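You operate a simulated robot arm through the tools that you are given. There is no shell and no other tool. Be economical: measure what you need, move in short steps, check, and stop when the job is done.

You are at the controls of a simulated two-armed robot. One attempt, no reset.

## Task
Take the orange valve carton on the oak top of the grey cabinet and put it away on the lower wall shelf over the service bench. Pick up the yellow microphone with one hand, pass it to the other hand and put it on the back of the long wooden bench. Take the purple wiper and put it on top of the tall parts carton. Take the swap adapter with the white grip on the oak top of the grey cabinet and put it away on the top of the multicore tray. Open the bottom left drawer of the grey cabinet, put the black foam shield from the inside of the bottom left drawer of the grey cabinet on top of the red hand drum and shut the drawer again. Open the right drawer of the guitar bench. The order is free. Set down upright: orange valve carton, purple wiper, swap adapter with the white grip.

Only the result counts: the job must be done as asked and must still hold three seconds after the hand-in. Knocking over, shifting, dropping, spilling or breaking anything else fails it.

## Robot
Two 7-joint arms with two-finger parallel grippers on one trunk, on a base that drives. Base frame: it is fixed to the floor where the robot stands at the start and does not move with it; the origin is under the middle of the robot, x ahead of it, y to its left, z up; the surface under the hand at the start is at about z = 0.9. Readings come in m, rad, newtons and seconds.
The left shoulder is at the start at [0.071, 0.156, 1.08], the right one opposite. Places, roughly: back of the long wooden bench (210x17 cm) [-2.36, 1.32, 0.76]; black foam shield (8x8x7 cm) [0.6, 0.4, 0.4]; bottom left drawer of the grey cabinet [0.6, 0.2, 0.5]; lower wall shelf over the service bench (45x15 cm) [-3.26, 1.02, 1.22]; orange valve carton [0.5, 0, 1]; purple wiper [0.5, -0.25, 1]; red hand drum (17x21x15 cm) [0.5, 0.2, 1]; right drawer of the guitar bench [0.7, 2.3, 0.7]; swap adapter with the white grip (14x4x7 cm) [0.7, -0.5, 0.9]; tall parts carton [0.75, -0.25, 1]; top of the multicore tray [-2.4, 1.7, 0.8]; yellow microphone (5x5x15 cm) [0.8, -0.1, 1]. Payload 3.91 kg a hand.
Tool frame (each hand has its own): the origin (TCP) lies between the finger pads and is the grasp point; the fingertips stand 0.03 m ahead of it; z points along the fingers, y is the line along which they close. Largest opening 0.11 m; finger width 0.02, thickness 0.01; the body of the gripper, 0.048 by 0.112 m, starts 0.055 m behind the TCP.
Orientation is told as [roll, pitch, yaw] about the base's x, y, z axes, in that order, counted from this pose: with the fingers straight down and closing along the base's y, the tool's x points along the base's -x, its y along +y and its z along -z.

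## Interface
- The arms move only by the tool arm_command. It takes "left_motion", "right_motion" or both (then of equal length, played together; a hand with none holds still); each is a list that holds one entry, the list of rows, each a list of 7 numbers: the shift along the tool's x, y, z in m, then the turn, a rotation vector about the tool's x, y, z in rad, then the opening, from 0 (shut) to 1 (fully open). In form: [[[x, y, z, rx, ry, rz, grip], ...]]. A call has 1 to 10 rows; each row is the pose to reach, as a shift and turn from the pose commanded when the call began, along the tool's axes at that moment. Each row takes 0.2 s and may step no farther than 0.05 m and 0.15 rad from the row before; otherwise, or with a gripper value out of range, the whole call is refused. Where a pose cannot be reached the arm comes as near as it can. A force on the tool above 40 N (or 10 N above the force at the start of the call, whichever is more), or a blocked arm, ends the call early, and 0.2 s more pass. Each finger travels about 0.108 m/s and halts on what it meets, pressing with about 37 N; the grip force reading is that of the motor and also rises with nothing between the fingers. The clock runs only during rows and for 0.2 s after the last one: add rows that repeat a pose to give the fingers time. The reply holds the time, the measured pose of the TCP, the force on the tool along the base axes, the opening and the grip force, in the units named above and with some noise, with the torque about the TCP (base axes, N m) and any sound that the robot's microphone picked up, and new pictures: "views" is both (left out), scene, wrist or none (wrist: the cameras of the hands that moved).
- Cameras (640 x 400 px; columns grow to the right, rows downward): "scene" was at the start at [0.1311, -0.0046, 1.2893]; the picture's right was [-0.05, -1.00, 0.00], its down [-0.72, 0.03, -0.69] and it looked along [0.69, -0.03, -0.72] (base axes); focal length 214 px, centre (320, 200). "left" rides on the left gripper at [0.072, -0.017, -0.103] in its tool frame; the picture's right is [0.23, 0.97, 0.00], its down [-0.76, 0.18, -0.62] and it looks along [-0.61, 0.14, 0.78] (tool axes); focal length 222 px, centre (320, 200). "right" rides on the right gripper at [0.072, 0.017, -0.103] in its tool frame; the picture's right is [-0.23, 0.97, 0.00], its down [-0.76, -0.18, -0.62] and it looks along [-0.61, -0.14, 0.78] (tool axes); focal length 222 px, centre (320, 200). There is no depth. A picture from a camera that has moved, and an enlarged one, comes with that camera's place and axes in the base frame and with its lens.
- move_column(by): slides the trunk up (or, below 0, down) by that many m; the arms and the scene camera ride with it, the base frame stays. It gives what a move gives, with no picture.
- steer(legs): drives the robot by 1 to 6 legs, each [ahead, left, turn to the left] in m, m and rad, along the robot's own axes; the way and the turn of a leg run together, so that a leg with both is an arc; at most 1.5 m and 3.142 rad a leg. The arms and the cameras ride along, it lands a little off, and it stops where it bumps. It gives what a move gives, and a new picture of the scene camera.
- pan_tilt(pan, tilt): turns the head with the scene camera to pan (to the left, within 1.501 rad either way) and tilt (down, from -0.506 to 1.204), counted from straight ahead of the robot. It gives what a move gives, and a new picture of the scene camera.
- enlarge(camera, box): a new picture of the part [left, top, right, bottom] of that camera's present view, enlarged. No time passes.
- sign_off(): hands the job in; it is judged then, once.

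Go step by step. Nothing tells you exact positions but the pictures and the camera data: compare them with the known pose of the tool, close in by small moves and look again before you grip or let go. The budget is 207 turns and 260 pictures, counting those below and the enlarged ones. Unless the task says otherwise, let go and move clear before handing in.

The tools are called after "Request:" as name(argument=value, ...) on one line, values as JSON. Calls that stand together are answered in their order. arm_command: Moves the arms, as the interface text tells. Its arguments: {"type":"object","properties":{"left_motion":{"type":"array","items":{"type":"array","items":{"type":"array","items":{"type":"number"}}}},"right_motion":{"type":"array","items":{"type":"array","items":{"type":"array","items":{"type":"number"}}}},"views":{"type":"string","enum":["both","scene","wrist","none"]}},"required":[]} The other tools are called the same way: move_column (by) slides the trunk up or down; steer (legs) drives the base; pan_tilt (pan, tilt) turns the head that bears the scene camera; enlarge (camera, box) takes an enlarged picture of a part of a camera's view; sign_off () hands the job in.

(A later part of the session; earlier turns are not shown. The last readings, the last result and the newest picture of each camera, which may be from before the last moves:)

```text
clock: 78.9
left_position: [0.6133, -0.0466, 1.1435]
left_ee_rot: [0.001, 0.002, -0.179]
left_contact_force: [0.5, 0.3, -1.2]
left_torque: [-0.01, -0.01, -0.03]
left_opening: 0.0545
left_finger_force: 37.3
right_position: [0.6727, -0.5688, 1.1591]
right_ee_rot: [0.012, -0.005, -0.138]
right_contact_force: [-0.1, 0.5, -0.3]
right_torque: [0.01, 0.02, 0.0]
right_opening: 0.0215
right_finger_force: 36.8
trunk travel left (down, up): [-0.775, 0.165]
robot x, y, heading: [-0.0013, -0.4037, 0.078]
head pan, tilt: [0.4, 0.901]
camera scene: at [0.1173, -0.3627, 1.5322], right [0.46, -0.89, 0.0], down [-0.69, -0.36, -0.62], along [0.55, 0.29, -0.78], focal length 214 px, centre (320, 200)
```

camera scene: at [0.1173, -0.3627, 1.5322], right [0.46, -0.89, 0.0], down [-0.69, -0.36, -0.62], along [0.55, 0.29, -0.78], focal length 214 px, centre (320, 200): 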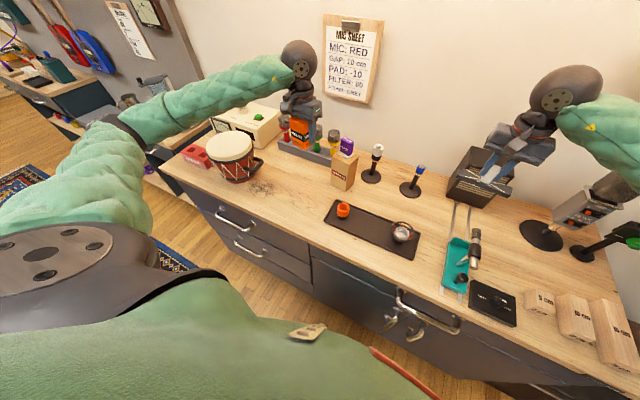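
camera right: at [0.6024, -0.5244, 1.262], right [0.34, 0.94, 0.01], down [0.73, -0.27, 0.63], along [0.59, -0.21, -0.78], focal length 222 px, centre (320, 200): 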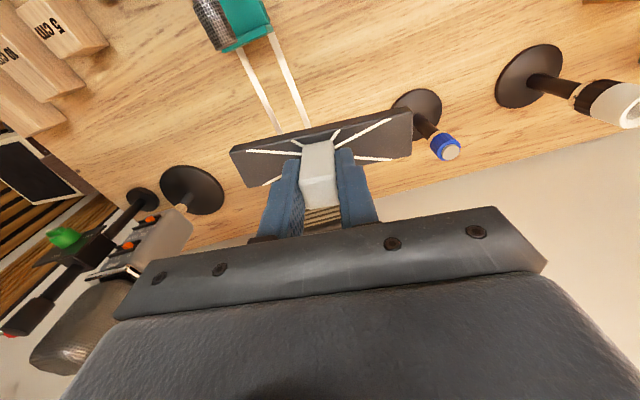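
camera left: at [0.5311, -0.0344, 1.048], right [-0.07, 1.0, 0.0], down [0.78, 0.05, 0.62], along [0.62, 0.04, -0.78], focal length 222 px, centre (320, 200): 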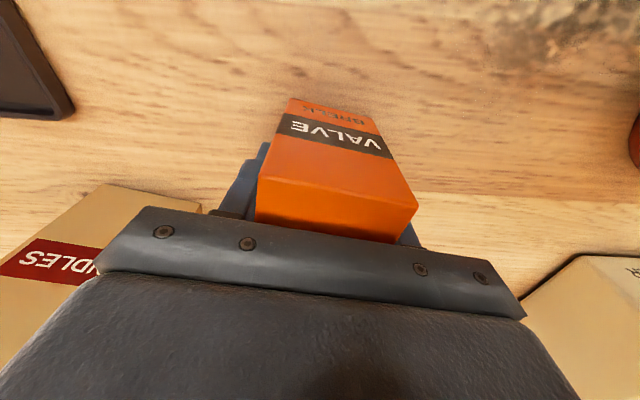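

I lower the carton to the free oak top at about (0.575,-0.015) with small final steps.

Request:
arm_command(left_motion=[[[0.02, 0.012, 0, 0, 0, 0, 0.2], [0.043, 0.025, 0.0, 0, 0, 0, 0.2], [0.043, 0.025, 0.04, 0, 0, 0, 0.2], [0.043, 0.025, 0.08, 0, 0, 0, 0.2], [0.043, 0.025, 0.12, 0, 0, 0, 0.2], [0.043, 0.025, 0.155, 0, 0, 0, 0.2], [0.043, 0.025, 0.18, 0, 0, 0, 0.2], [0.043, 0.025, 0.192, 0, 0, 0, 0.2], [0.043, 0.025, 0.196, 0, 0, 0, 0.2], [0.043, 0.025, 0.196, 0, 0, 0, 0.2]]], views="wrist")

```text
clock: 81.1
left_position: [0.5747, -0.0137, 0.9459]
left_ee_rot: [0.0, 0.002, -0.18]
left_contact_force: [0.6, -0.3, -1.0]
left_torque: [0.01, 0.0, -0.01]
left_opening: 0.0546
left_finger_force: 37.0
right_position: [0.6734, -0.5688, 1.1591]
right_ee_rot: [0.011, -0.005, -0.139]
right_contact_force: [0.7, -0.2, -0.8]
right_torque: [0.0, 0.0, 0.0]
right_opening: 0.0213
right_finger_force: 36.8
trunk travel left (down, up): [-0.775, 0.165]
robot x, y, heading: [-0.0001, -0.4015, 0.079]
head pan, tilt: [0.4, 0.901]
camera left: at [0.5006, -0.0188, 1.0514], right [-0.05, 1.0, 0.0], down [0.78, 0.04, 0.62], along [0.62, 0.03, -0.78], focal length 222 px, centre (320, 200)
```

left: 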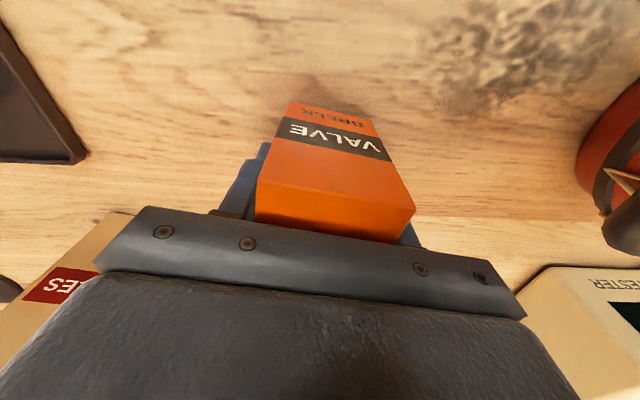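

No contact yet; I lower 2 mm more, release, then tilt the hand about 50° around the carton.

Request:
arm_command(left_motion=[[[0, 0, 0.002, 0, 0, 0, 0.2], [0, 0, 0.002, 0, 0, 0, 0.5], [0, 0, 0.002, 0, 0, 0, 0.8], [0, 0, 0.002, 0, 0, 0, 0.8], [0.004, 0, -0.004, 0, 0, 0, 0.8], [0.008, 0, -0.008, 0, -0.1, 0, 0.8], [0.008, 0, -0.008, 0, -0.22, 0, 0.8], [0.008, 0, -0.008, 0, -0.35, 0, 0.8], [0.008, 0, -0.008, 0, -0.48, 0, 0.8]]], views="both")

```text
clock: 83.1
left_position: [0.5663, -0.013, 0.9563]
left_ee_rot: [0.0, -0.482, -0.18]
left_contact_force: [-1.0, -0.4, -0.5]
left_torque: [-0.02, 0.02, -0.01]
left_opening: 0.088
left_finger_force: 0.2
right_position: [0.6724, -0.5695, 1.1586]
right_ee_rot: [0.01, -0.006, -0.137]
right_contact_force: [-0.2, 0.0, -0.7]
right_torque: [0.0, 0.01, 0.0]
right_opening: 0.0216
right_finger_force: 36.9
trunk travel left (down, up): [-0.775, 0.165]
robot x, y, heading: [-0.0025, -0.4006, 0.079]
head pan, tilt: [0.4, 0.901]
camera scene: at [0.1167, -0.3626, 1.5323], right [0.46, -0.89, 0.0], down [-0.7, -0.36, -0.62], along [0.55, 0.29, -0.78], focal length 214 px, centre (320, 200)
camera left: at [0.4532, -0.0102, 1.0148], right [-0.02, 0.99, -0.1], down [0.41, 0.1, 0.91], along [0.91, -0.02, -0.41], focal length 222 px, centre (320, 200)
```

scene: 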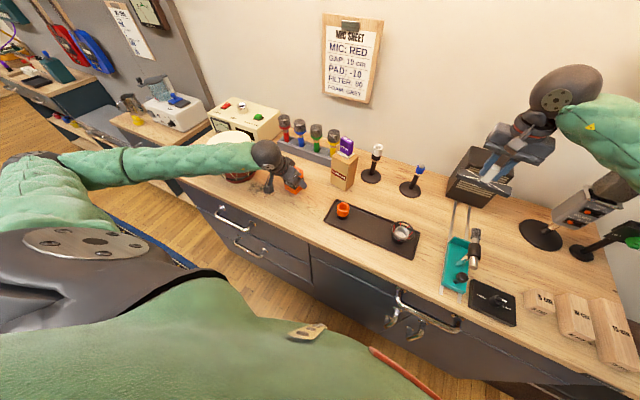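
left: 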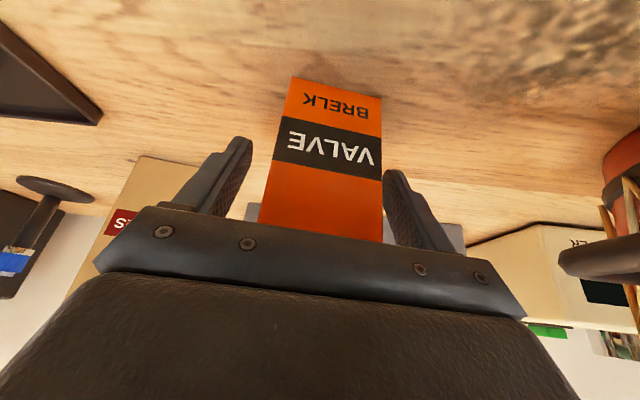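

The forearm passes in front of the drum with margin. I tilt further to about 0.85 rad.

Request:
arm_command(left_motion=[[[0, 0, 0, 0, -0.1, 0, 0.8], [0, 0, 0, 0, -0.2, 0, 0.8], [0, 0, 0, 0, -0.3, 0, 0.8], [0, 0, 0, 0, -0.37, 0, 0.8], [0, 0, 0, 0, -0.37, 0, 0.8]]], views="wrist")

```text
clock: 84.3
left_position: [0.5678, -0.0117, 0.9546]
left_ee_rot: [0.0, -0.849, -0.178]
left_contact_force: [-0.7, 1.2, 0.6]
left_torque: [-0.01, 0.02, 0.01]
left_opening: 0.0879
left_finger_force: 0.1
right_position: [0.6739, -0.5702, 1.1577]
right_ee_rot: [0.01, -0.005, -0.137]
right_contact_force: [-0.5, -0.1, -0.2]
right_torque: [-0.01, 0.01, 0.0]
right_opening: 0.0213
right_finger_force: 37.1
trunk travel left (down, up): [-0.775, 0.165]
robot x, y, heading: [-0.001, -0.402, 0.085]
head pan, tilt: [0.4, 0.901]
camera left: at [0.441, -0.0081, 0.9694], right [0.03, 0.98, -0.17], down [0.07, 0.17, 0.98], along [1.0, -0.04, -0.06], focal length 222 px, centre (320, 200)
```

left: 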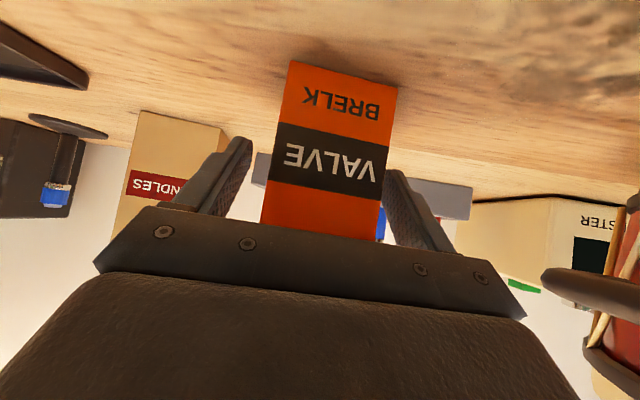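

Now I move in 1 cm, close the tilted grip, and lift slowly.

Request:
arm_command(left_motion=[[[-0.0066, 0, 0.0075, 0, 0, 0, 0.8], [-0.0066, 0, 0.0075, 0, 0, 0, 0.5], [-0.0066, 0, 0.0075, 0, 0, 0, 0.2], [-0.0066, 0, 0.0075, 0, 0, 0, 0.2], [-0.012, 0, 0.0009, 0, 0, 0, 0.2], [-0.0193, 0, -0.0057, 0, 0, 0, 0.2], [-0.03, 0, -0.016, 0, 0, 0, 0.2], [-0.045, 0, -0.029, 0, 0, 0, 0.2], [-0.0635, 0, -0.045, 0, 0, 0, 0.2], [-0.082, 0, -0.061, 0, 0, 0, 0.2]]], views="wrist")

```text
clock: 86.5
left_position: [0.5752, -0.0135, 1.0573]
left_ee_rot: [0.002, -0.849, -0.179]
left_contact_force: [-0.2, -0.6, -0.1]
left_torque: [0.01, 0.01, 0.03]
left_opening: 0.0547
left_finger_force: 36.9
right_position: [0.6724, -0.5682, 1.1589]
right_ee_rot: [0.011, -0.006, -0.137]
right_contact_force: [-0.7, 0.1, -1.5]
right_torque: [0.01, 0.0, -0.02]
right_opening: 0.0214
right_finger_force: 37.3
trunk travel left (down, up): [-0.775, 0.165]
robot x, y, heading: [-0.0009, -0.4035, 0.078]
head pan, tilt: [0.4, 0.901]
camera left: at [0.4483, -0.0089, 1.0722], right [0.03, 0.99, -0.17], down [0.07, 0.17, 0.98], along [1.0, -0.04, -0.06], focal length 222 px, centre (320, 200)
```

left: 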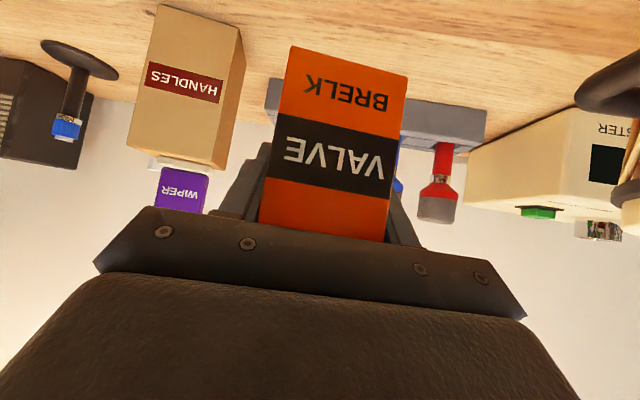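

The carton is held upright from the front. I back off, turn toward +y and slide along toward the service bench in stages.

Request:
steer(legs=[[-0.45, 0, 0], [0, 0, 1.49], [0, 1.2, 0]])

Request:
pan_tilt(pan=0.7, tilt=0.5)

```text
clock: 98.5
left_position: [-1.9972, 0.155, 1.057]
left_ee_rot: [0.0, -0.848, 1.317]
left_contact_force: [-0.3, 0.1, -0.5]
left_torque: [-0.01, 0.01, 0.01]
left_opening: 0.0546
left_finger_force: 37.1
right_position: [-1.4352, 0.2129, 1.159]
right_ee_rot: [0.01, -0.006, 1.362]
right_contact_force: [0.5, -0.2, -1.1]
right_torque: [-0.01, 0.0, -0.03]
right_opening: 0.0214
right_finger_force: 37.0
trunk travel left (down, up): [-0.775, 0.165]
robot x, y, heading: [-1.6541, -0.4481, 1.581]
head pan, tilt: [0.4, 0.901]
camera scene: at [-1.6814, -0.3282, 1.5321], right [0.92, 0.4, 0.0], down [0.31, -0.72, -0.62], along [-0.25, 0.57, -0.78], focal length 214 px, centre (320, 200)
```

scene: 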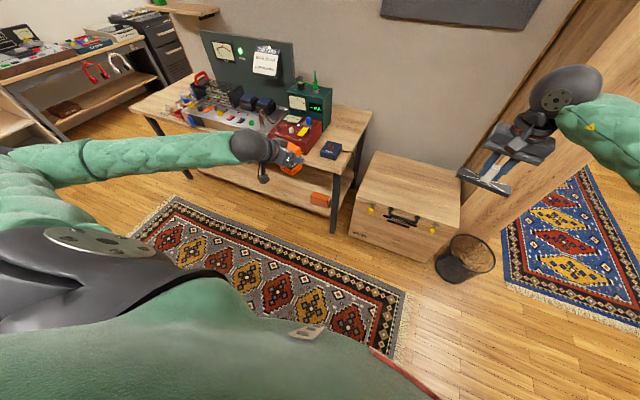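

```text
clock: 99.4
left_position: [-1.9969, 0.1538, 1.0576]
left_ee_rot: [0.001, -0.848, 1.321]
left_contact_force: [1.3, 0.2, -1.1]
left_torque: [-0.02, 0.01, 0.03]
left_opening: 0.0547
left_finger_force: 37.0
right_position: [-1.4357, 0.2116, 1.1579]
right_ee_rot: [0.009, -0.005, 1.362]
right_contact_force: [-1.2, -0.3, -0.5]
right_torque: [-0.02, 0.03, 0.02]
right_opening: 0.0213
right_finger_force: 36.7
trunk travel left (down, up): [-0.775, 0.165]
robot x, y, heading: [-1.6503, -0.4494, 1.583]
head pan, tilt: [0.7, 0.499]
camera scene: at [-1.7102, -0.3283, 1.5659], right [0.76, 0.65, 0.0], down [0.31, -0.36, -0.88], along [-0.57, 0.67, -0.48], focal length 214 px, centre (320, 200)
```

scene: 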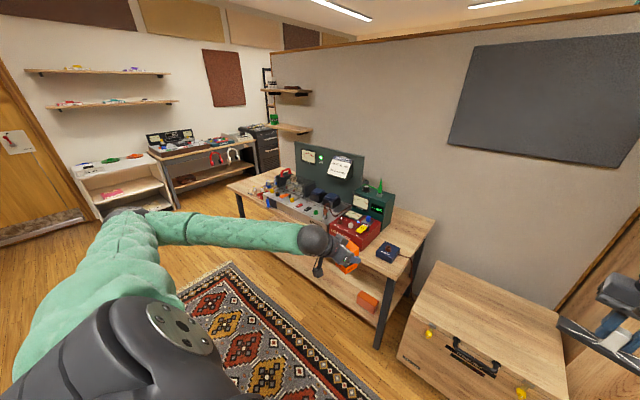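

The lower shelf is near (-3.26,1.0,1.22), to the left of the dark back panel. I raise the trunk and slide to stand before it.

Request:
move_column(by=0.15)

Request:
arm_command(left_motion=[[[-0.015, 0, -0.013, 0, 0, 0, 0.2], [-0.03, 0, -0.026, 0, 0, 0, 0.2], [-0.05, 0, -0.045, 0, 0, 0, 0.2], [-0.07, 0, -0.063, 0, 0, 0, 0.2], [-0.09, 0, -0.079, 0, 0, 0, 0.2], [-0.09, 0, -0.079, 0, 0, 0, 0.2]]], views="none")

Request:
steer(legs=[[0, 1.2, 0]])

```text
clock: 101.2
left_position: [-1.995, 0.1539, 1.2081]
left_ee_rot: [0.0, -0.848, 1.319]
left_contact_force: [0.1, 0.3, -1.3]
left_torque: [-0.01, 0.03, -0.04]
left_opening: 0.0544
left_finger_force: 36.9
right_position: [-1.4352, 0.2121, 1.3094]
right_ee_rot: [0.01, -0.005, 1.363]
right_contact_force: [-0.3, -0.3, -0.9]
right_torque: [-0.01, -0.01, 0.04]
right_opening: 0.0213
right_finger_force: 37.4
trunk travel left (down, up): [-0.925, 0.015]
robot x, y, heading: [-1.6526, -0.4481, 1.575]
head pan, tilt: [0.7, 0.499]
```

```text
clock: 102.6
left_position: [-1.9967, 0.1534, 1.3243]
left_ee_rot: [0.001, -0.848, 1.319]
left_contact_force: [-0.6, 0.0, -0.8]
left_torque: [0.01, -0.02, -0.03]
left_opening: 0.0547
left_finger_force: 36.7
right_position: [-1.4343, 0.2126, 1.3084]
right_ee_rot: [0.01, -0.006, 1.361]
right_contact_force: [0.4, 0.0, -1.5]
right_torque: [-0.01, 0.01, 0.02]
right_opening: 0.0214
right_finger_force: 37.4
trunk travel left (down, up): [-0.925, 0.015]
robot x, y, heading: [-1.6507, -0.4453, 1.58]
head pan, tilt: [0.7, 0.499]
```

```text
clock: 108.5
left_position: [-3.1799, 0.1365, 1.3244]
left_ee_rot: [0.002, -0.848, 1.325]
left_contact_force: [-1.2, -0.9, -0.7]
left_torque: [-0.01, 0.02, 0.02]
left_opening: 0.0545
left_finger_force: 37.0
right_position: [-2.6173, 0.1996, 1.3078]
right_ee_rot: [0.01, -0.005, 1.366]
right_contact_force: [0.1, -0.3, -0.5]
right_torque: [0.01, 0.01, 0.03]
right_opening: 0.0215
right_finger_force: 36.9
trunk travel left (down, up): [-0.925, 0.015]
robot x, y, heading: [-2.8308, -0.4654, 1.583]
head pan, tilt: [0.7, 0.499]
camera scene: at [-2.8886, -0.3426, 1.716], right [0.76, 0.66, 0.0], down [0.31, -0.36, -0.88], along [-0.58, 0.66, -0.48], focal length 214 px, centre (320, 200)
```

scene: 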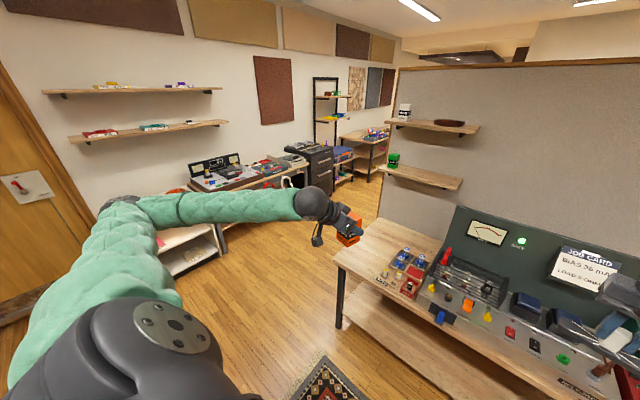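

Request:
enlarge(camera="scene", box=[320, 60, 560, 220])

```text
2.50 times, centred on (440, 140) of scene
camera zoom: at [-2.8886, -0.3426, 1.716], right [0.76, 0.66, 0.0], down [0.31, -0.36, -0.88], along [-0.58, 0.66, -0.48], focal length 536 px, centre (20, 350)
```

zoom: 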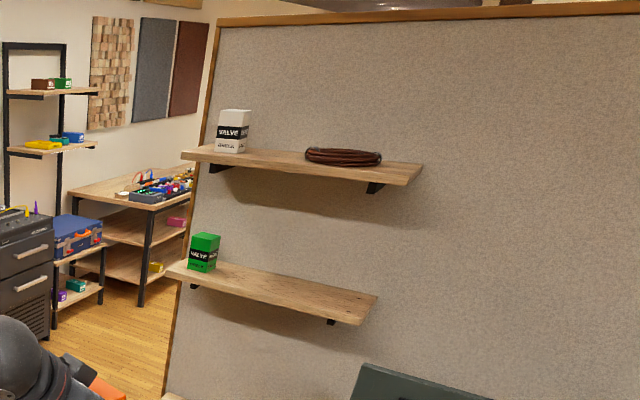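

Shelf spans x -3.48..-3.02, y about 0.93..1.09, z 1.22, with the green can at its left end. I drive forward.

Request:
steer(legs=[[0.45, 0, 0]])

```text
clock: 111.2
left_position: [-3.1882, 0.5785, 1.3247]
left_ee_rot: [0.002, -0.849, 1.328]
left_contact_force: [0.1, 0.2, -1.0]
left_torque: [0.03, 0.0, -0.02]
left_opening: 0.0544
left_finger_force: 36.7
right_position: [-2.6257, 0.6425, 1.309]
right_ee_rot: [0.012, -0.009, 1.37]
right_contact_force: [0.5, 0.0, -1.0]
right_torque: [-0.01, 0.01, 0.02]
right_opening: 0.0213
right_finger_force: 36.3
trunk travel left (down, up): [-0.925, 0.015]
robot x, y, heading: [-2.838, -0.0136, 1.588]
head pan, tilt: [0.7, 0.499]
camera scene: at [-2.8967, 0.1002, 1.7161], right [0.75, 0.66, 0.0], down [0.31, -0.36, -0.88], along [-0.58, 0.66, -0.48], focal length 214 px, centre (320, 200)
```

scene: 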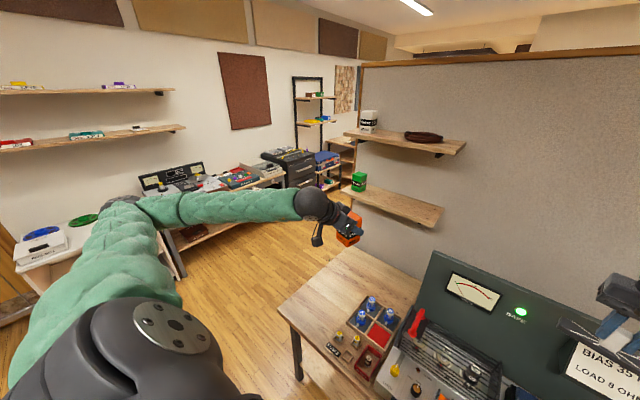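

Now the left arm reaches toward the shelf with the carton 5 cm above shelf level.

Request:
arm_command(left_motion=[[[-0.0273, 0.0117, 0.031, 0, 0, 0, 0.2], [-0.0546, 0.0234, 0.062, 0, 0, 0, 0.2], [-0.082, 0.035, 0.093, 0, 0, 0, 0.2], [-0.109, 0.047, 0.124, 0, 0, 0, 0.2], [-0.1365, 0.0586, 0.155, 0, 0, 0, 0.2], [-0.164, 0.07, 0.186, 0, 0, 0, 0.2], [-0.191, 0.082, 0.217, 0, 0, 0, 0.2], [-0.191, 0.082, 0.217, 0, 0, 0, 0.2]]])

Request:
enlarge(camera="scene", box=[300, 90, 480, 270])

```text
clock: 113.0
left_position: [-3.1958, 0.8802, 1.3258]
left_ee_rot: [0.0, -0.85, 1.328]
left_contact_force: [0.4, -1.0, 0.0]
left_torque: [0.01, 0.0, -0.01]
left_opening: 0.0545
left_finger_force: 37.3
right_position: [-2.6263, 0.6431, 1.3085]
right_ee_rot: [0.011, -0.009, 1.372]
right_contact_force: [-0.3, 0.0, -1.6]
right_torque: [0.02, -0.03, -0.02]
right_opening: 0.0213
right_finger_force: 37.2
trunk travel left (down, up): [-0.925, 0.015]
robot x, y, heading: [-2.837, -0.0189, 1.589]
head pan, tilt: [0.7, 0.499]
camera scene: at [-2.8971, 0.1004, 1.7161], right [0.75, 0.66, 0.0], down [0.32, -0.36, -0.88], along [-0.58, 0.66, -0.48], focal length 214 px, centre (320, 200)
camera left: at [-3.21, 0.7537, 1.3406], right [-0.98, 0.09, -0.17], down [-0.16, 0.08, 0.98], along [0.1, 0.99, -0.06], focal length 222 px, centre (320, 200)
```

scene: 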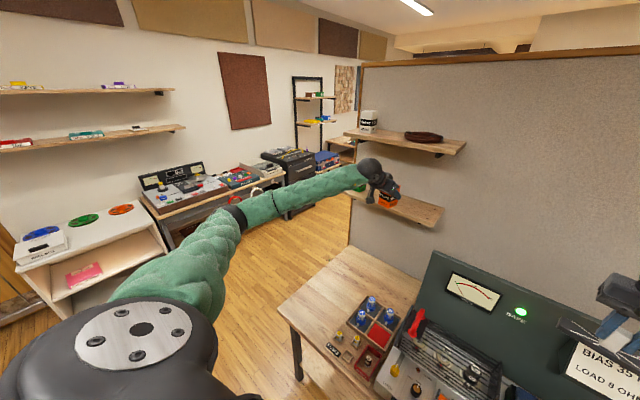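
left: 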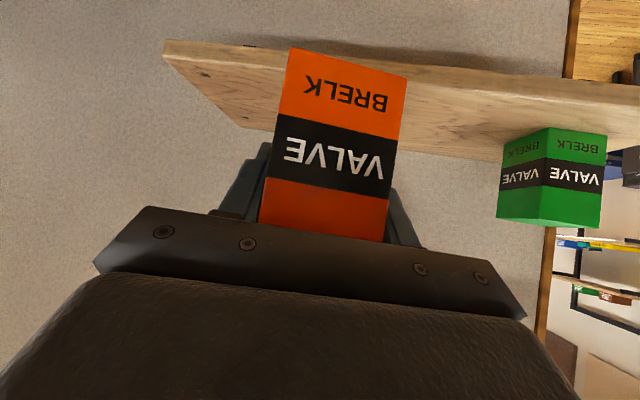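

```text
2.22 times, centred on (390, 180) of scene
camera zoom: at [-2.8971, 0.1004, 1.7161], right [0.75, 0.66, 0.0], down [0.32, -0.36, -0.88], along [-0.58, 0.66, -0.48], focal length 477 px, centre (164, 244)
```

zoom: 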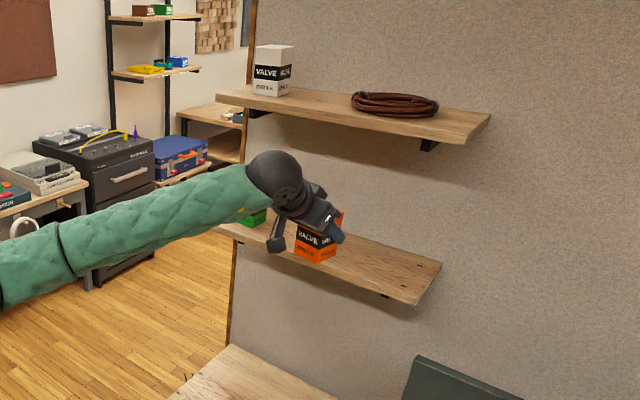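

Shelf front edge y≈0.943, back 1.085. I move in 13.5 cm and lower to just above the board.

Request:
arm_command(left_motion=[[[-0.0217, 0.008, 0.0246, 0, 0, 0, 0.2], [-0.0433, 0.0162, 0.049, 0, 0, 0, 0.2], [-0.065, 0.0243, 0.0737, 0, 0, 0, 0.2], [-0.0866, 0.0324, 0.0983, 0, 0, 0, 0.2], [-0.0866, 0.0324, 0.0983, 0, 0, 0, 0.2], [-0.0716, 0.0324, 0.1115, 0, 0, 0, 0.2], [-0.0529, 0.0324, 0.128, 0, 0, 0, 0.2], [-0.0529, 0.0324, 0.128, 0, 0, 0, 0.2]]])

Request:
enlarge(camera="scene", box=[330, 100, 460, 240])

```text
clock: 114.8
left_position: [-3.1987, 1.0136, 1.2803]
left_ee_rot: [0.002, -0.85, 1.33]
left_contact_force: [0.5, 0.2, -1.0]
left_torque: [0.05, 0.0, 0.0]
left_opening: 0.0545
left_finger_force: 37.0
right_position: [-2.6261, 0.6431, 1.3077]
right_ee_rot: [0.011, -0.007, 1.371]
right_contact_force: [-0.4, -1.3, -1.4]
right_torque: [-0.02, -0.01, 0.04]
right_opening: 0.0214
right_finger_force: 37.2
trunk travel left (down, up): [-0.925, 0.015]
robot x, y, heading: [-2.8394, -0.0219, 1.59]
head pan, tilt: [0.7, 0.499]
camera scene: at [-2.8966, 0.1006, 1.7161], right [0.75, 0.66, 0.0], down [0.31, -0.36, -0.88], along [-0.58, 0.66, -0.48], focal length 214 px, centre (320, 200)
camera left: at [-3.2116, 0.8869, 1.2962], right [-0.98, 0.09, -0.17], down [-0.16, 0.08, 0.98], along [0.1, 0.99, -0.06], focal length 222 px, centre (320, 200)
```

scene: 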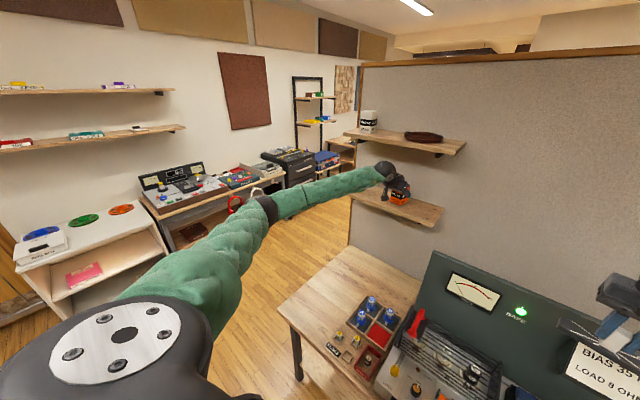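
left: 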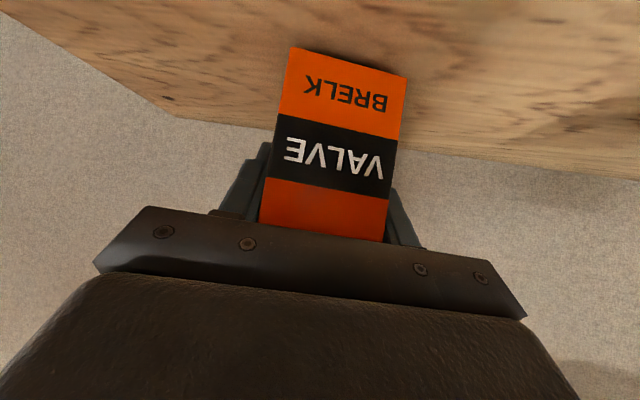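

```text
2.86 times, centred on (395, 170) of scene
camera zoom: at [-2.8966, 0.1006, 1.7161], right [0.75, 0.66, 0.0], down [0.31, -0.36, -0.88], along [-0.58, 0.66, -0.48], focal length 613 px, centre (106, 286)
```

zoom: 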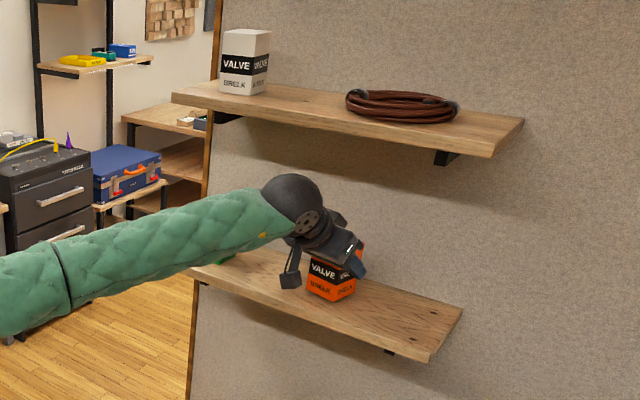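

Nearly on the board. I lower in small steps until contact.

Request:
arm_command(left_motion=[[[0.003, 0, 0.0026, 0, 0, 0, 0.2], [0.0053, 0, 0.0046, 0, 0, 0, 0.2], [0.0068, 0, 0.006, 0, 0, 0, 0.2], [0.0068, 0, 0.006, 0, 0, 0, 0.2]]], views="none")

```text
clock: 115.8
left_position: [-3.1971, 1.0141, 1.2747]
left_ee_rot: [0.001, -0.851, 1.328]
left_contact_force: [-1.9, 4.5, 17.7]
left_torque: [-0.35, 0.19, -0.11]
left_opening: 0.0544
left_finger_force: 36.8
right_position: [-2.6254, 0.6426, 1.3093]
right_ee_rot: [0.011, -0.007, 1.37]
right_contact_force: [0.2, 0.1, -0.8]
right_torque: [-0.04, 0.03, 0.02]
right_opening: 0.0214
right_finger_force: 37.3
trunk travel left (down, up): [-0.925, 0.015]
robot x, y, heading: [-2.8383, -0.0146, 1.586]
head pan, tilt: [0.7, 0.499]
```

Resting on the shelf. I ease the pressure, open, and withdraw along the fingers.

Request:
arm_command(left_motion=[[[-0.002, 0, -0.0018, 0, 0, 0, 0.2], [-0.002, 0, -0.0018, 0, 0, 0, 0.55], [-0.002, 0, -0.0018, 0, 0, 0, 0.85], [-0.002, 0, -0.0018, 0, 0, 0, 0.85], [0, 0, -0.025, 0, 0, 0, 0.85], [0.01, 0, -0.06, 0, 0, 0, 0.85], [0.03, 0, -0.1, 0, 0, 0, 0.85], [0.05, 0, -0.14, 0, 0, 0, 0.85], [0.075, 0, -0.18, 0, 0, 0, 0.85], [0.1, 0, -0.22, 0, 0, 0, 0.85]]])

```text
clock: 118.0
left_position: [-3.2523, 0.7869, 1.3426]
left_ee_rot: [0.0, -0.85, 1.326]
left_contact_force: [-0.8, -0.3, 0.2]
left_torque: [0.02, -0.01, 0.04]
left_opening: 0.0932
left_finger_force: 0.1
right_position: [-2.6252, 0.6417, 1.3108]
right_ee_rot: [0.011, -0.008, 1.369]
right_contact_force: [-0.5, -1.3, -1.1]
right_torque: [0.05, -0.03, -0.01]
right_opening: 0.0217
right_finger_force: 37.1
trunk travel left (down, up): [-0.925, 0.015]
robot x, y, heading: [-2.8392, -0.0165, 1.587]
head pan, tilt: [0.7, 0.499]
camera scene: at [-2.8974, 0.0986, 1.7162], right [0.75, 0.66, 0.0], down [0.31, -0.36, -0.88], along [-0.58, 0.66, -0.48], focal length 214 px, centre (320, 200)
camera left: at [-3.2659, 0.6599, 1.3565], right [-0.98, 0.09, -0.17], down [-0.16, 0.08, 0.98], along [0.1, 0.99, -0.06], focal length 222 px, centre (320, 200)
```

scene: 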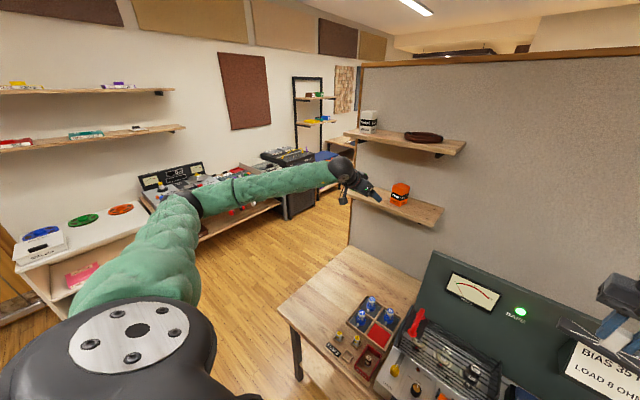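
left: 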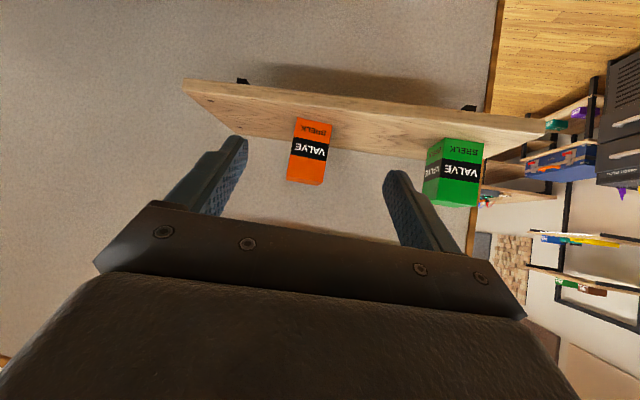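

The carton stands on the shelf. For the adapter I must go round the bookshelf to the other side of the partition; I drive back along the way I came.

Request:
steer(legs=[[-0.45, 0, 0], [0, -1.3, 0], [0, -1.3, 0]])

Request:
pan_tilt(pan=0.3, tilt=0.45)

```text
clock: 133.0
left_position: [-0.6726, 0.3768, 1.3403]
left_ee_rot: [0.001, -0.847, 1.34]
left_contact_force: [0.1, 0.1, 0.2]
left_torque: [-0.01, 0.02, 0.01]
left_opening: 0.0935
left_finger_force: 0.1
right_position: [-0.0446, 0.24, 1.3081]
right_ee_rot: [0.011, -0.006, 1.382]
right_contact_force: [0.3, -0.1, -0.3]
right_torque: [0.03, -0.02, 0.02]
right_opening: 0.0216
right_finger_force: 36.8
trunk travel left (down, up): [-0.925, 0.015]
robot x, y, heading: [-0.2442, -0.4229, 1.599]
head pan, tilt: [0.7, 0.499]
camera scene: at [-0.3076, -0.3053, 1.716], right [0.74, 0.67, 0.0], down [0.32, -0.36, -0.88], along [-0.59, 0.65, -0.48], focal length 214 px, centre (320, 200)
```

scene: 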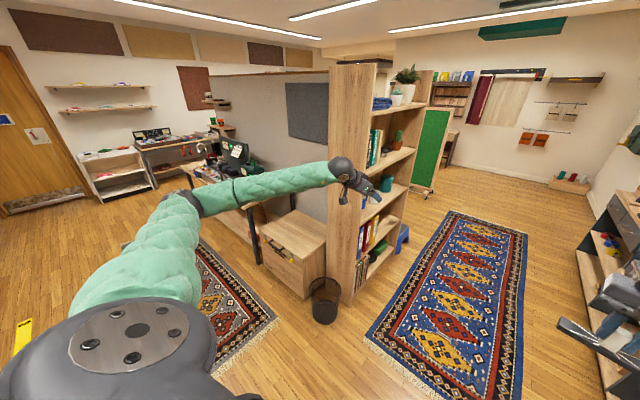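

```text
clock: 133.8
left_position: [-0.6716, 0.3773, 1.3405]
left_ee_rot: [-0.001, -0.849, 1.341]
left_contact_force: [-0.8, -0.3, 0.1]
left_torque: [0.01, 0.01, -0.05]
left_opening: 0.0936
left_finger_force: 0.1
right_position: [-0.0427, 0.2404, 1.3088]
right_ee_rot: [0.01, -0.005, 1.381]
right_contact_force: [-0.3, 0.3, -0.7]
right_torque: [0.03, 0.02, -0.01]
right_opening: 0.0213
right_finger_force: 37.1
trunk travel left (down, up): [-0.925, 0.015]
robot x, y, heading: [-0.2429, -0.4235, 1.602]
head pan, tilt: [0.3, 0.45]
camera scene: at [-0.2763, -0.2862, 1.7205], right [0.95, 0.33, 0.0], down [0.14, -0.41, -0.9], along [-0.29, 0.85, -0.44], focal length 214 px, centre (320, 200)
```

scene: 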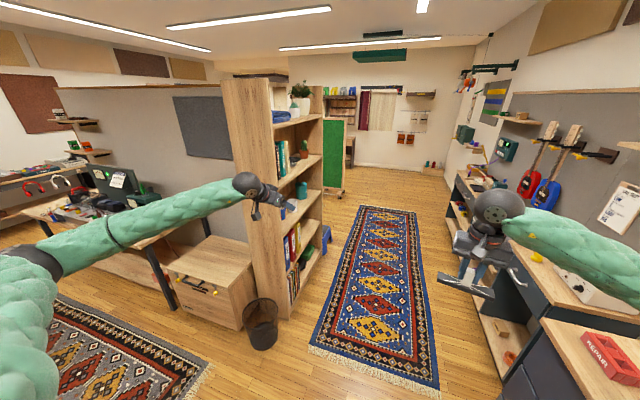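

The left elbow is too wide to pass the bookshelf this way. I turn to face the cabinets and slide sideways down the rug corridor instead.

Request:
steer(legs=[[0, 0.15, 0], [0, 0, -1.6], [0, 1.0, 0]])

Request:
pan_tilt(pan=1.0, tilt=0.6)

```text
clock: 143.8
left_position: [0.3669, 0.9995, 1.3403]
left_ee_rot: [0.002, -0.848, -0.215]
left_contact_force: [0.2, 0.1, -0.8]
left_torque: [-0.03, -0.04, 0.03]
left_opening: 0.0933
left_finger_force: 0.0
right_position: [0.2377, 0.3681, 1.3075]
right_ee_rot: [0.01, -0.006, -0.172]
right_contact_force: [-0.7, 0.2, -0.1]
right_torque: [0.01, 0.02, -0.02]
right_opening: 0.0216
right_finger_force: 37.1
trunk travel left (down, up): [-0.925, 0.015]
robot x, y, heading: [-0.4271, 0.5622, 0.042]
head pan, tilt: [0.3, 0.45]
camera scene: at [-0.2911, 0.5938, 1.7205], right [0.34, -0.94, 0.0], down [-0.41, -0.15, -0.9], along [0.85, 0.3, -0.44], focal length 214 px, centre (320, 200)
```

scene: 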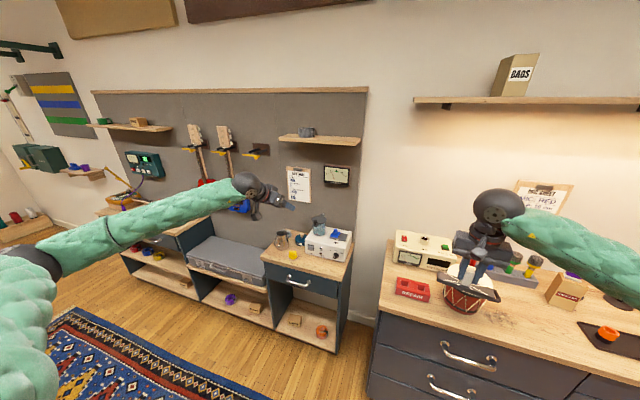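

```text
clock: 144.9
left_position: [0.3661, 1.0003, 1.3412]
left_ee_rot: [0.003, -0.849, -0.216]
left_contact_force: [-0.8, 0.3, 0.2]
left_torque: [0.02, 0.04, 0.0]
left_opening: 0.0936
left_finger_force: 0.0
right_position: [0.2377, 0.3692, 1.3093]
right_ee_rot: [0.01, -0.007, -0.173]
right_contact_force: [0.1, -0.7, 0.3]
right_torque: [0.04, 0.0, 0.03]
right_opening: 0.0212
right_finger_force: 36.6
trunk travel left (down, up): [-0.925, 0.015]
robot x, y, heading: [-0.4293, 0.5631, 0.046]
head pan, tilt: [1.0, 0.6]
camera scene: at [-0.3332, 0.6392, 1.707], right [0.86, -0.5, 0.0], down [-0.28, -0.49, -0.83], along [0.41, 0.71, -0.56], focal length 214 px, centre (320, 200)
```

scene: 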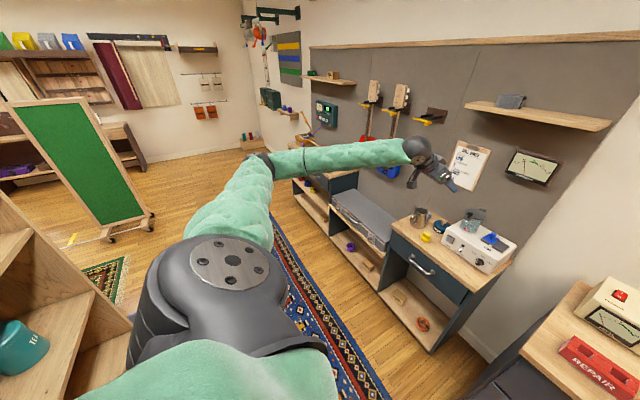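

I straighten and slide further left past the bookshelf.

Request:
steer(legs=[[0.08, 0, -0.045], [0, 1.45, 0]])

Request:
pan_tilt(pan=1.5, tilt=0.5)

```text
clock: 152.8
left_position: [0.4704, 2.4212, 1.3402]
left_ee_rot: [0.002, -0.849, -0.264]
left_contact_force: [0.1, -0.5, -0.3]
left_torque: [0.01, 0.02, -0.01]
left_opening: 0.0933
left_finger_force: 0.0
right_position: [0.3114, 1.7993, 1.308]
right_ee_rot: [0.01, -0.006, -0.221]
right_contact_force: [-0.2, 0.3, -1.8]
right_torque: [0.0, 0.04, -0.01]
right_opening: 0.0214
right_finger_force: 36.9
trunk travel left (down, up): [-0.925, 0.015]
robot x, y, heading: [-0.3482, 2.0199, -0.001]
head pan, tilt: [1.0, 0.6]
camera scene: at [-0.2454, 2.0964, 1.7069], right [0.84, -0.54, 0.0], down [-0.31, -0.47, -0.82], along [0.45, 0.69, -0.57], focal length 214 px, centre (320, 200)
```

scene: 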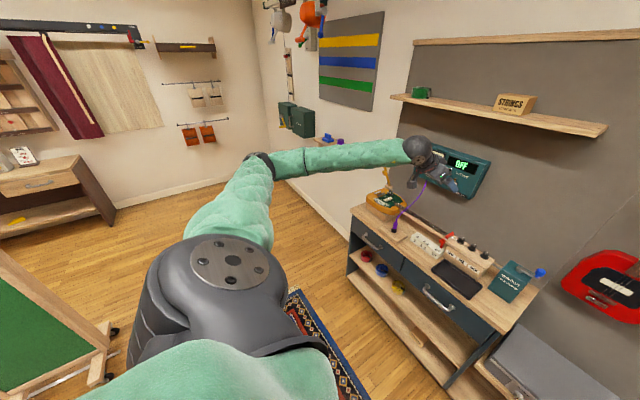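

```text
clock: 153.7
left_position: [0.4699, 2.4217, 1.3418]
left_ee_rot: [0.001, -0.847, -0.264]
left_contact_force: [-0.2, -0.4, 0.8]
left_torque: [0.01, -0.03, -0.02]
left_opening: 0.0936
left_finger_force: 0.0
right_position: [0.3117, 1.7979, 1.3074]
right_ee_rot: [0.01, -0.006, -0.223]
right_contact_force: [0.2, 0.6, -0.9]
right_torque: [-0.02, -0.01, 0.03]
right_opening: 0.0209
right_finger_force: 37.0
trunk travel left (down, up): [-0.925, 0.015]
robot x, y, heading: [-0.3428, 2.0248, -0.002]
head pan, tilt: [1.499, 0.499]
camera scene: at [-0.2865, 2.1131, 1.716], right [1.0, -0.08, 0.0], down [-0.04, -0.48, -0.88], along [0.07, 0.88, -0.48], focal length 214 px, centre (320, 200)
```

scene: 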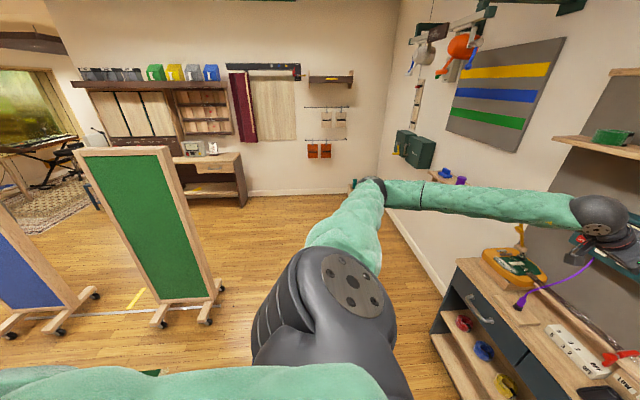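

The guitar bench's right drawer is just ahead-left; I'll do it later. I shift a bit further, turn to face -y, and look along the partition's far side.

Request:
steer(legs=[[0, 0.4, 0], [0, 0, -1.57]])

Request:
pan_tilt(pan=-0.9, tilt=0.5)

```text
clock: 159.9
left_position: [0.0834, 1.6222, 1.3407]
left_ee_rot: [0.0, -0.848, -1.802]
left_contact_force: [0.3, -0.1, 0.5]
left_torque: [0.01, 0.02, -0.01]
left_opening: 0.0938
left_finger_force: 0.0
right_position: [-0.5463, 1.7599, 1.3078]
right_ee_rot: [0.01, -0.005, -1.759]
right_contact_force: [0.2, 0.3, -1.1]
right_torque: [0.0, 0.02, -0.01]
right_opening: 0.0216
right_finger_force: 37.0
trunk travel left (down, up): [-0.925, 0.015]
robot x, y, heading: [-0.3414, 2.4241, -1.542]
head pan, tilt: [1.499, 0.499]
camera scene: at [-0.25, 2.3689, 1.716], right [-0.04, -1.0, 0.0], down [-0.48, 0.02, -0.88], along [0.88, -0.04, -0.48], focal length 214 px, centre (320, 200)
```

scene: 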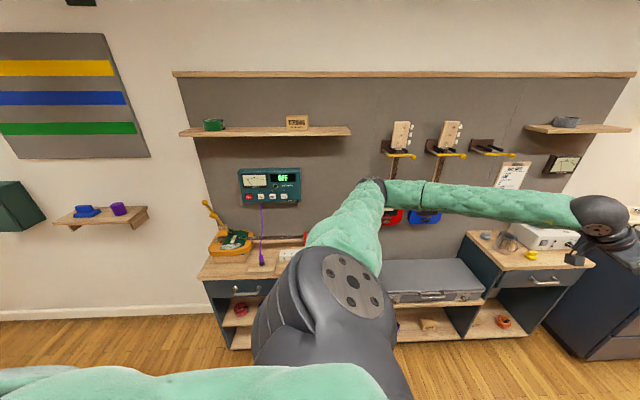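

```text
clock: 162.2
left_position: [0.0819, 1.6231, 1.341]
left_ee_rot: [-0.001, -0.848, -1.802]
left_contact_force: [0.9, 0.3, -0.3]
left_torque: [0.0, -0.02, 0.01]
left_opening: 0.0935
left_finger_force: 0.0
right_position: [-0.5447, 1.7609, 1.308]
right_ee_rot: [0.012, -0.004, -1.761]
right_contact_force: [0.4, -0.5, -0.6]
right_torque: [0.0, 0.02, 0.02]
right_opening: 0.0214
right_finger_force: 37.1
trunk travel left (down, up): [-0.925, 0.015]
robot x, y, heading: [-0.3482, 2.4247, -1.545]
head pan, tilt: [-0.901, 0.499]
camera scene: at [-0.4107, 2.3142, 1.716], right [-0.64, 0.77, 0.0], down [0.37, 0.31, -0.88], along [-0.67, -0.56, -0.48], focal length 214 px, centre (320, 200)
```

scene: 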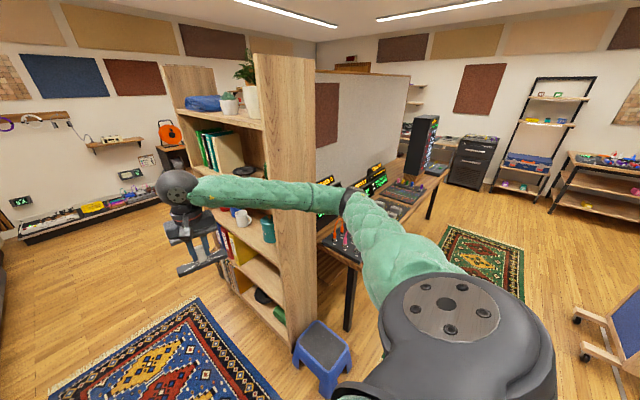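

Way is clear. I slide along toward the long bench.

Request:
steer(legs=[[0, -1.4, -0.03]])

Request:
pan_tilt(pan=-0.4, tilt=0.75)

```text
clock: 166.7
left_position: [-0.8572, 1.5959, 1.3373]
left_ee_rot: [0.014, -0.84, -1.819]
left_contact_force: [39.7, 8.1, -15.6]
left_torque: [-0.37, -0.1, -0.95]
left_opening: 0.0768
left_finger_force: 0.0
right_position: [-1.4902, 1.7475, 1.3084]
right_ee_rot: [0.01, -0.003, -1.781]
right_contact_force: [-0.9, 0.0, -1.1]
right_torque: [0.0, -0.09, -0.02]
right_opening: 0.0212
right_finger_force: 37.1
trunk travel left (down, up): [-0.925, 0.015]
robot x, y, heading: [-1.2745, 2.4062, -1.563]
head pan, tilt: [-0.901, 0.499]
stopped in leg 1: the force on the tool passed its limit at 65 N (the readings are from after the stop); the commanded pose is now the measured one
camera scene: at [-1.3444, 2.2974, 1.7156], right [-0.63, 0.78, 0.0], down [0.37, 0.3, -0.88], along [-0.68, -0.55, -0.48], focal length 214 px, centre (320, 200)
```

scene: 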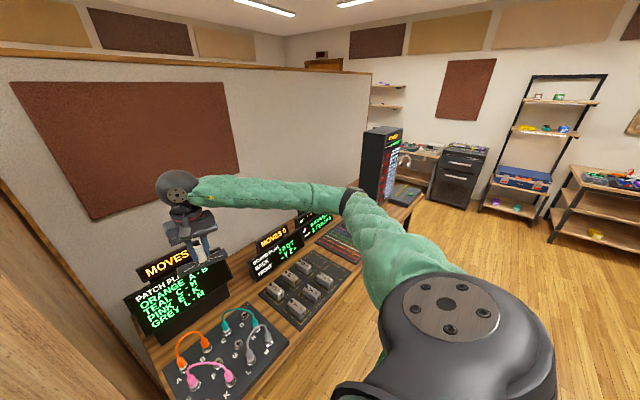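

```text
clock: 167.7
left_position: [-0.8566, 1.5948, 1.3385]
left_ee_rot: [-0.001, -0.846, -1.817]
left_contact_force: [33.6, -0.7, -9.6]
left_torque: [-0.21, 0.04, -0.59]
left_opening: 0.0775
left_finger_force: 0.1
right_position: [-1.4855, 1.748, 1.309]
right_ee_rot: [0.006, -0.007, -1.78]
right_contact_force: [0.0, 0.1, -1.0]
right_torque: [0.0, -0.02, 0.03]
right_opening: 0.0215
right_finger_force: 36.7
trunk travel left (down, up): [-0.925, 0.015]
robot x, y, heading: [-1.2731, 2.4026, -1.562]
head pan, tilt: [-0.4, 0.75]
camera scene: at [-1.2983, 2.2777, 1.6941], right [-0.92, 0.38, 0.0], down [0.26, 0.63, -0.73], along [-0.28, -0.67, -0.68], focal length 214 px, centre (320, 200)
```

scene: 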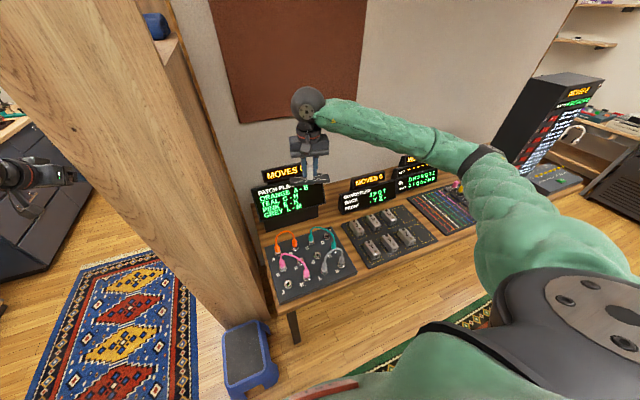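

The left hand touched the bookshelf's side. I slide back off it at once.

Request:
steer(legs=[[0, 0.12, 0]])

Request:
enlarge(camera="scene", box=[0, 0, 320, 400])

```text
clock: 168.9
left_position: [-0.7422, 1.5973, 1.3407]
left_ee_rot: [0.007, -0.846, -1.823]
left_contact_force: [0.3, -0.6, -0.2]
left_torque: [0.01, 0.02, 0.0]
left_opening: 0.0933
left_finger_force: 0.1
right_position: [-1.369, 1.7491, 1.3076]
right_ee_rot: [0.012, -0.006, -1.782]
right_contact_force: [-0.1, -0.4, 0.1]
right_torque: [0.01, 0.0, -0.01]
right_opening: 0.0216
right_finger_force: 37.1
trunk travel left (down, up): [-0.925, 0.015]
robot x, y, heading: [-1.1513, 2.4072, -1.564]
head pan, tilt: [-0.4, 0.75]
camera scene: at [-1.1844, 2.2791, 1.694], right [-0.92, 0.38, 0.0], down [0.26, 0.63, -0.73], along [-0.28, -0.68, -0.68], focal length 214 px, centre (320, 200)
```

scene: 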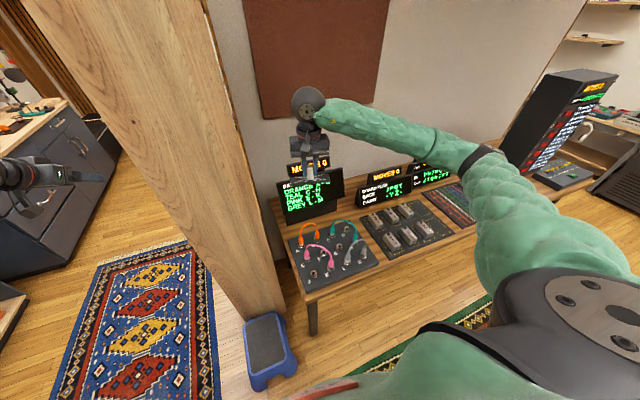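

```text
1.00 times, centred on (160, 200) of scene (not enlarged: the box is as wide or as high as the picture)
camera zoom: at [-1.1844, 2.2791, 1.694], right [-0.92, 0.38, 0.0], down [0.26, 0.63, -0.73], along [-0.28, -0.68, -0.68], focal length 214 px, centre (480, 200)
```

zoom: 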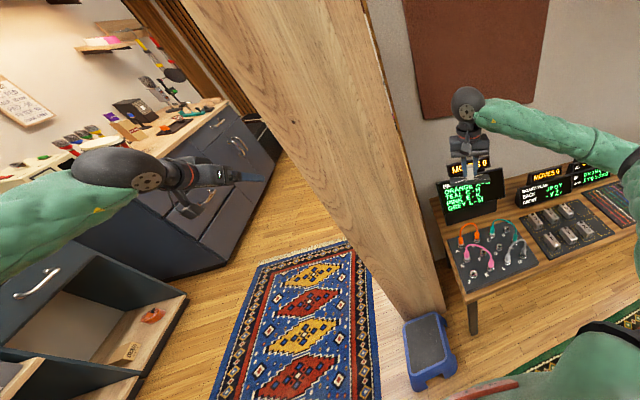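

I retract the left hand to clear the bookshelf, then slide on.

Request:
arm_command(left_motion=[[[0.027, 0, -0.031, 0, 0, 0, 0.8], [0.055, 0, -0.062, 0, 0, 0, 0.8], [0.082, 0, -0.094, 0, 0, 0, 0.8], [0.11, 0, -0.125, 0, 0, 0, 0.8], [0.137, 0, -0.156, 0, 0, 0, 0.8], [0.165, 0, -0.1875, 0, 0, 0, 0.8]]], views="none")

Request:
steer(legs=[[0, -1.0, 0]])

```text
clock: 170.3
left_position: [-0.6806, 1.8405, 1.3414]
left_ee_rot: [0.007, -0.846, -1.825]
left_contact_force: [-0.4, -0.1, -0.6]
left_torque: [-0.02, -0.02, 0.0]
left_opening: 0.0881
left_finger_force: 0.2
right_position: [-1.3715, 1.7514, 1.3108]
right_ee_rot: [0.01, -0.007, -1.783]
right_contact_force: [-0.4, -0.1, -0.4]
right_torque: [-0.02, 0.0, 0.0]
right_opening: 0.0213
right_finger_force: 36.7
trunk travel left (down, up): [-0.925, 0.015]
robot x, y, heading: [-1.1509, 2.4079, -1.563]
head pan, tilt: [-0.4, 0.75]
```

```text
clock: 175.5
left_position: [-1.6616, 1.8325, 1.3421]
left_ee_rot: [0.006, -0.847, -1.807]
left_contact_force: [0.9, 0.2, 0.1]
left_torque: [0.0, 0.0, 0.01]
left_opening: 0.0879
left_finger_force: 0.1
right_position: [-2.3504, 1.7314, 1.3101]
right_ee_rot: [0.009, -0.007, -1.764]
right_contact_force: [0.2, 0.6, -1.7]
right_torque: [0.06, -0.01, -0.02]
right_opening: 0.0213
right_finger_force: 37.1
trunk travel left (down, up): [-0.925, 0.015]
robot x, y, heading: [-2.1427, 2.3966, -1.549]
head pan, tilt: [-0.4, 0.75]
camera scene: at [-2.1724, 2.2647, 1.6941], right [-0.93, 0.37, 0.0], down [0.25, 0.63, -0.73], along [-0.27, -0.68, -0.68], focal length 214 px, centre (320, 200)
```

scene: 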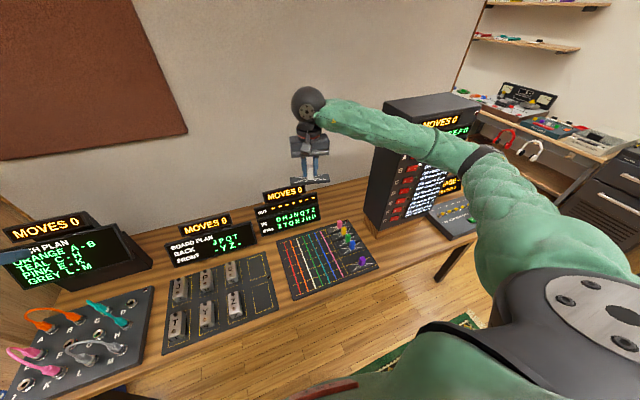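

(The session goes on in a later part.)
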